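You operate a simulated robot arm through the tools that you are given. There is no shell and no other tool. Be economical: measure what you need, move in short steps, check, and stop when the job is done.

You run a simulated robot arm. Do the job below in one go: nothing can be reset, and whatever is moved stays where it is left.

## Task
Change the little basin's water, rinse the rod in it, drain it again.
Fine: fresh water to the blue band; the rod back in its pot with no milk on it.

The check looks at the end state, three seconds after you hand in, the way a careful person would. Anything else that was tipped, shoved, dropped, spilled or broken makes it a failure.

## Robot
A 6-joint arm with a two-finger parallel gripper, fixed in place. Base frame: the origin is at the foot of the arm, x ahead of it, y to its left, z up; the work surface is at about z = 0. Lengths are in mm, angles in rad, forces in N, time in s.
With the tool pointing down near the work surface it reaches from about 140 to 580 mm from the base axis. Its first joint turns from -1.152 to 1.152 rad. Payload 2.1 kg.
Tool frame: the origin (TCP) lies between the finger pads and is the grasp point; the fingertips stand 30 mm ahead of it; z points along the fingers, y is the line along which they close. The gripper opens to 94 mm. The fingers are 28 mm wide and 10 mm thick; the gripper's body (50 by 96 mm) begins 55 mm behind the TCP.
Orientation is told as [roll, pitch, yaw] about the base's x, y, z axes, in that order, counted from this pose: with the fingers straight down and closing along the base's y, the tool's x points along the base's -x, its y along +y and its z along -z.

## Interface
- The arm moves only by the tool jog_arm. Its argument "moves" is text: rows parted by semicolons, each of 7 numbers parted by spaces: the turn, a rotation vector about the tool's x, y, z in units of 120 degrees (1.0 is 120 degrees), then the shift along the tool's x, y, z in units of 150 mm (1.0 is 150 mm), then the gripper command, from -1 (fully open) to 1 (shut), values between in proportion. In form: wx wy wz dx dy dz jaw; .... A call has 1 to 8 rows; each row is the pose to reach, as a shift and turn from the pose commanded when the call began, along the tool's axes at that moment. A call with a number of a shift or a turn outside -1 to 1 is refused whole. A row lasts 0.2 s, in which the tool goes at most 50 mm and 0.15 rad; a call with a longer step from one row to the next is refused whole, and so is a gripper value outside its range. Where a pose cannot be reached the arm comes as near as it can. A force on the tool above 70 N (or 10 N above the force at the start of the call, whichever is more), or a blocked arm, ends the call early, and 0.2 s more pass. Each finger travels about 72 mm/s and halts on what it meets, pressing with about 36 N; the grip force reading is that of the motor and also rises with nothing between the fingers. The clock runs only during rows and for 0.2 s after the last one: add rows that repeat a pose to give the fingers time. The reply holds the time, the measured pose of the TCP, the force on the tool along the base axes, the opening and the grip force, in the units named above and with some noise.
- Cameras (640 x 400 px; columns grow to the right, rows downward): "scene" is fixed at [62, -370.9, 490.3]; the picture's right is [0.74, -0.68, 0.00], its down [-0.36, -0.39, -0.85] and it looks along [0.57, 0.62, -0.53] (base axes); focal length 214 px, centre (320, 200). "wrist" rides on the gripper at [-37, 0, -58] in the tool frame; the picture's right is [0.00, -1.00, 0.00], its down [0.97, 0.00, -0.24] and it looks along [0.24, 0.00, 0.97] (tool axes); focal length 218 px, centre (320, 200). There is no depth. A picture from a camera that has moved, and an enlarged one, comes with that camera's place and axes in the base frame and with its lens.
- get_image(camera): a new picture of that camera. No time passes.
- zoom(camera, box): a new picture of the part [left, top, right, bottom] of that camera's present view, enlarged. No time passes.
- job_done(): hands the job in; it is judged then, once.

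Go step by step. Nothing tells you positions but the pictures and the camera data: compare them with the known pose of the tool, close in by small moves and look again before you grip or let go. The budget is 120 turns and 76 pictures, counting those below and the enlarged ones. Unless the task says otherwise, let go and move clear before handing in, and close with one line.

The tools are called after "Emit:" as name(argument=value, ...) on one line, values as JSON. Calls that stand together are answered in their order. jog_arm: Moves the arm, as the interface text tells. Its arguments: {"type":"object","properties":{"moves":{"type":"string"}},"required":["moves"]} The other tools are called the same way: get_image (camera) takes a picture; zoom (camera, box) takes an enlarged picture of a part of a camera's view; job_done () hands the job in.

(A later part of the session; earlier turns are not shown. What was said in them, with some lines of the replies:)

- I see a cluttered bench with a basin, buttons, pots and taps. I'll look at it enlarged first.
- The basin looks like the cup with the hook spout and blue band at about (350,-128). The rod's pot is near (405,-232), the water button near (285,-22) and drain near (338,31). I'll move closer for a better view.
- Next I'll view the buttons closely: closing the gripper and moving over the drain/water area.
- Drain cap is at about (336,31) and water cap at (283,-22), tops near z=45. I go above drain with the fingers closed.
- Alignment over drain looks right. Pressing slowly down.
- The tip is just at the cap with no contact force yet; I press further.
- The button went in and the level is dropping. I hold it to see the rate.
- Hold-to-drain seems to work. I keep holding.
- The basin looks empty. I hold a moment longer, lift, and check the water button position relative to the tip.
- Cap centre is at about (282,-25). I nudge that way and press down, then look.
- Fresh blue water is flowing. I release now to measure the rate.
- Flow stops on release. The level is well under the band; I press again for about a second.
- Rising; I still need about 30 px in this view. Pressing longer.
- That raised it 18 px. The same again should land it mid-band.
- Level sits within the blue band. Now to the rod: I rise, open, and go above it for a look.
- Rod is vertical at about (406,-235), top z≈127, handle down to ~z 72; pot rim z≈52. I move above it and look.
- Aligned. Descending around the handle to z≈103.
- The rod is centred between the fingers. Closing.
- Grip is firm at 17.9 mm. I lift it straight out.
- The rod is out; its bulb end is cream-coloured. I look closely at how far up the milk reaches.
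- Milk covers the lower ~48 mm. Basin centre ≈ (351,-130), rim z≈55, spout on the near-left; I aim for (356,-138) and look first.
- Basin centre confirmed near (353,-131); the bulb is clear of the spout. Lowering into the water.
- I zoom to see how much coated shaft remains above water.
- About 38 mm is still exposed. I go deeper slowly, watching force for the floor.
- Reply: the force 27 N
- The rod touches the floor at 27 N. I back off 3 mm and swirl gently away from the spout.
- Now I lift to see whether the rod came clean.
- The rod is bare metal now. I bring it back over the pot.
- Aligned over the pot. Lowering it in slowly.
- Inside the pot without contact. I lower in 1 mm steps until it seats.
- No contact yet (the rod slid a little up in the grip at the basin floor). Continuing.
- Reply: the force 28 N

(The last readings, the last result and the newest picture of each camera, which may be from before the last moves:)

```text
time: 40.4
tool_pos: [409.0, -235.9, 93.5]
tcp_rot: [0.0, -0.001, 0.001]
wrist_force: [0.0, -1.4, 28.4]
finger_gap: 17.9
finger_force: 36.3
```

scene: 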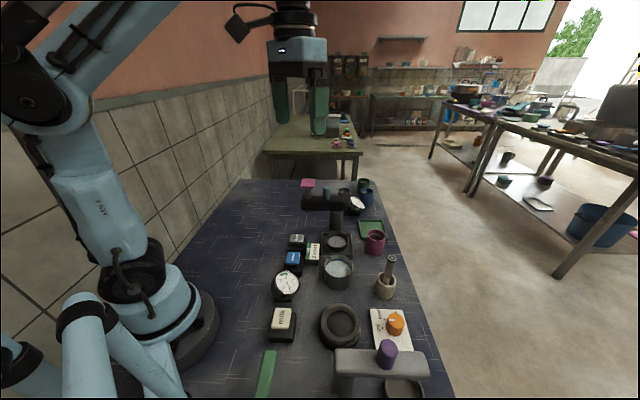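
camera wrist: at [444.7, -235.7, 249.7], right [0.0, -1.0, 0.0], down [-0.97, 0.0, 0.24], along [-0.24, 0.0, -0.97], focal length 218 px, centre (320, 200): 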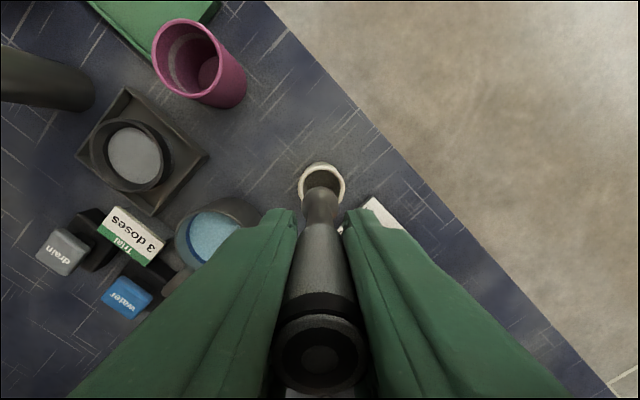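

Seated on the pot floor. I ease off 1 mm and open the fingers.

Emit:
jog_arm(moves="0 0 0 0 0 -0.01 1; 0 0 0 0 0 -0.01 0.5; 0 0 0 0 0 -0.01 0.2; 0 0 0 0 0 -0.01 -0.1; 0 0 0 0 0 -0.01 -0.4; 0 0 0 0 0 -0.01 -0.4; 0 0 0 0 0 -0.01 -0.4")

Emit:
zoom(camera="scene", box=[360, 235, 420, 305])

Emit:
get_image(camera="wrist")

```text
time: 42.0
tool_pos: [408.7, -236.7, 94.0]
tcp_rot: [-0.002, -0.001, 0.001]
wrist_force: [-0.6, 0.0, 0.4]
finger_gap: 65.9
finger_force: 0.1
```

```text
5.71 times, centred on (390, 270) of scene
camera zoom: at [62.0, -370.9, 490.3], right [0.74, -0.68, 0.0], down [-0.36, -0.39, -0.85], along [0.57, 0.62, -0.53], focal length 1226 px, centre (-80, -200)
```

zoom: 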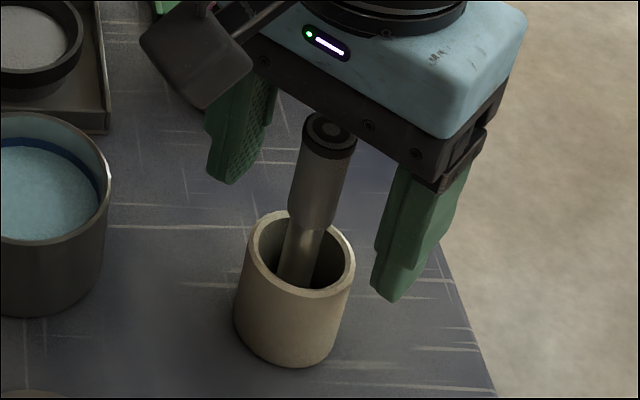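

```text
31 pictures are left
camera wrist: at [444.9, -236.2, 153.9], right [0.0, -1.0, 0.0], down [-0.97, 0.0, 0.24], along [-0.24, 0.0, -0.97], focal length 218 px, centre (320, 200)
```

wrist: 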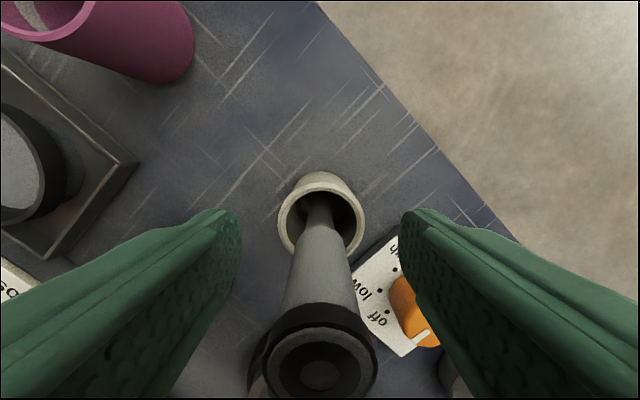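

The rod stands free in its pot. I rise straight up and head back to the drain button.

Emit:
jog_arm(moves="0 0 0 0 0 -0.25 -0.4; 0 0 0 0 0 -0.55 -0.4; 0 0 0 0 0 -0.85 -0.4; 0 0 0 0.1 0.25 -0.9 0; 0 0 0 0.2 0.5 -0.9 0.4; 0 0 0 0.3 0.75 -0.9 0.8; 0 0 0 0.4 1 -0.9 1")

Emit:
jog_arm(moves="0 0 0 0 0.3 0 1; 0 0 0 0.04 0.6 0 1; 0 0 0 0.083 0.78 0 1; 0 0 0 0.083 0.78 0.3 1; 0 0 0 0.083 0.78 0.6 1; 0 0 0 0.083 0.78 0.8 1; 0 0 0 0.083 0.78 0.8 1")

Emit:
zoom(camera="scene", box=[270, 205, 420, 305])

```text
time: 43.6
tool_pos: [347.0, -85.5, 229.8]
tcp_rot: [0.0, -0.001, 0.0]
wrist_force: [0.2, -0.7, -0.2]
finger_gap: 0.0
finger_force: 32.8
```

```text
time: 45.2
tool_pos: [335.5, 31.2, 109.8]
tcp_rot: [0.001, -0.002, 0.002]
wrist_force: [0.3, -0.3, 1.1]
finger_gap: 0.0
finger_force: 33.0
```

```text
4.00 times, centred on (345, 255) of scene
camera zoom: at [62.0, -370.9, 490.3], right [0.74, -0.68, 0.0], down [-0.36, -0.39, -0.85], along [0.57, 0.62, -0.53], focal length 858 px, centre (220, -20)
```

zoom: 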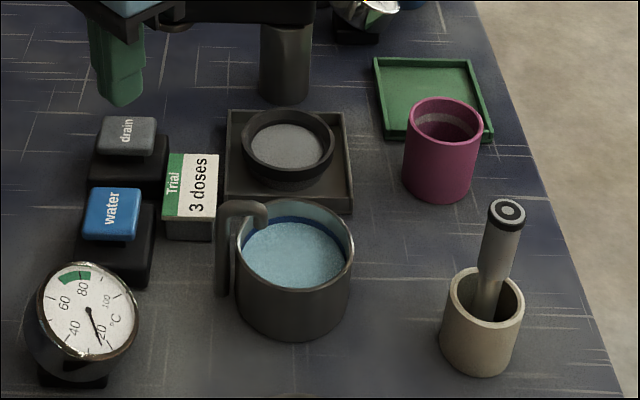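

The rod is standing in its pot and the used water is cloudier. I press drain and hold.

Emit:
jog_arm(moves="0 0 0 0 0 0.15 1; 0 0 0 0 0 0.22 1; 0 0 0 0 0 0.26 1; 0 0 0 0 0 0.29 1; 0 0 0 0 0 0.29 1; 0 0 0 0 0 0.29 1; 0 0 0 0 0 0.29 1; 0 0 0 0 0 0.29 1")

Emit:
jog_arm(moves="0 0 0 0 0 0 1; 0 0 0 0 0 0 1; 0 0 0 0 0 0 1; 0 0 0 0 0 0 1; 0 0 0 0 0 0 1; 0 0 0 0 0 0 1; 0 0 0 0 0 0 1; 0 0 0 0 0 0 1")

Emit:
jog_arm(moves="0 0 0 0 0 0 1; 0 0 0 0 0 0 1; 0 0 0 0 0 0 1; 0 0 0 0 0 0 1; 0 0 0 0 0 0 1; 0 0 0 0 0 0 1; 0 0 0 0 0 0 1; 0 0 0 0 0 0 1")

Emit:
jog_arm(moves="0 0 0 0 0 0 1; 0 0 0 0 0 0 1; 0 0 0 0 0 0 1; 0 0 0 0 0 0 1; 0 0 0 0 0 0 1; 0 0 0 0 0 0 1; 0 0 0 0 0 0 1; 0 0 0 0 0 0 1")

Emit:
zoom(camera="scene", box=[270, 205, 420, 305])

```text
time: 47.0
tool_pos: [335.5, 31.7, 65.8]
tcp_rot: [0.001, -0.002, 0.001]
wrist_force: [0.0, -0.1, 1.0]
finger_gap: 0.0
finger_force: 33.6
```

```text
time: 48.8
tool_pos: [335.5, 31.8, 66.5]
tcp_rot: [0.0, -0.002, 0.002]
wrist_force: [-0.6, 2.3, 1.3]
finger_gap: 0.0
finger_force: 32.9
```

```text
time: 50.6
tool_pos: [336.0, 30.5, 66.3]
tcp_rot: [0.0, -0.002, 0.001]
wrist_force: [-0.3, -0.2, 1.2]
finger_gap: 0.2
finger_force: 33.0
```

```text
time: 52.4
tool_pos: [334.7, 31.3, 66.9]
tcp_rot: [-0.001, -0.002, 0.001]
wrist_force: [-0.5, -0.6, 1.5]
finger_gap: 0.0
finger_force: 33.1
```

```text
4.00 times, centred on (345, 255) of scene
camera zoom: at [62.0, -370.9, 490.3], right [0.74, -0.68, 0.0], down [-0.36, -0.39, -0.85], along [0.57, 0.62, -0.53], focal length 858 px, centre (220, -20)
```

zoom: 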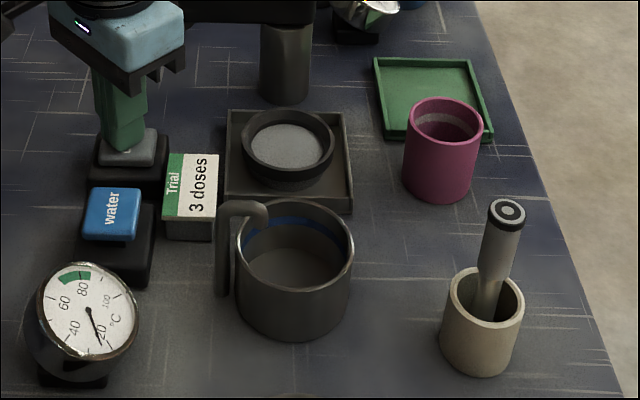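

The basin is empty. I hold a bit more, then lift clear.

Emit:
jog_arm(moves="0 0 0 0 0 0 1; 0 0 0 0 0 0 1; 0 0 0 0 0 0 1; 0 0 0 0 0 -0.2 1; 0 0 0 0 0 -0.5 1; 0 0 0 0 0 -0.8 1; 0 0 0 0 0 -1 1; 0 0 0 0 0 -1 1")

Emit:
get_image(camera="scene")

Emit:
zoom(camera="scene", box=[310, 235, 410, 305])

```text
time: 54.2
tool_pos: [334.6, 29.2, 216.4]
tcp_rot: [0.001, -0.003, 0.003]
wrist_force: [0.1, -1.2, -0.6]
finger_gap: 0.1
finger_force: 32.9
```

```text
28 pictures are left
```

scene: 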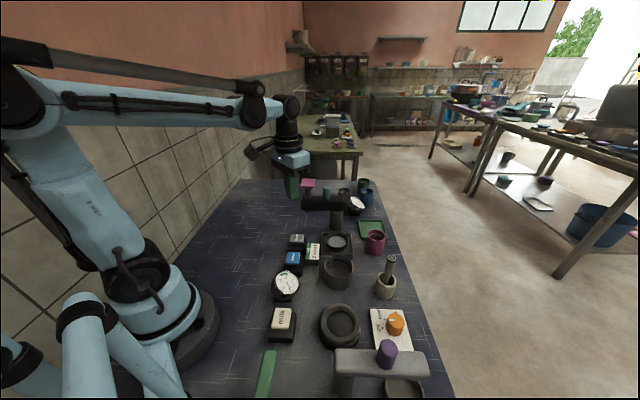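

```text
5.71 times, centred on (360, 270) of scene
camera zoom: at [62.0, -370.9, 490.3], right [0.74, -0.68, 0.0], down [-0.36, -0.39, -0.85], along [0.57, 0.62, -0.53], focal length 1226 px, centre (91, -200)
```

zoom: 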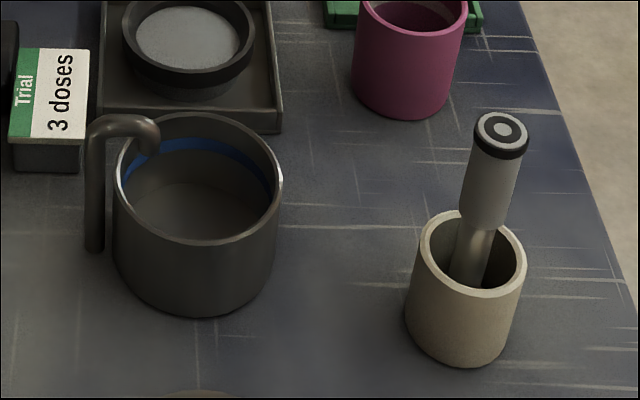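

The basin is drained, the rod stands clean in its pot, nothing else was disturbed and the arm is clear. I'm handing in.

Emit:
job_done()

```text
The job is handed in.
```

I drained the basin, refilled it with fresh water to the blue band, rinsed the milk off the rod, put the rod back in its pot, and drained the basin again, so it is now empty; I took "fresh water to the blue band" to mean the rinse fill, not the final state.
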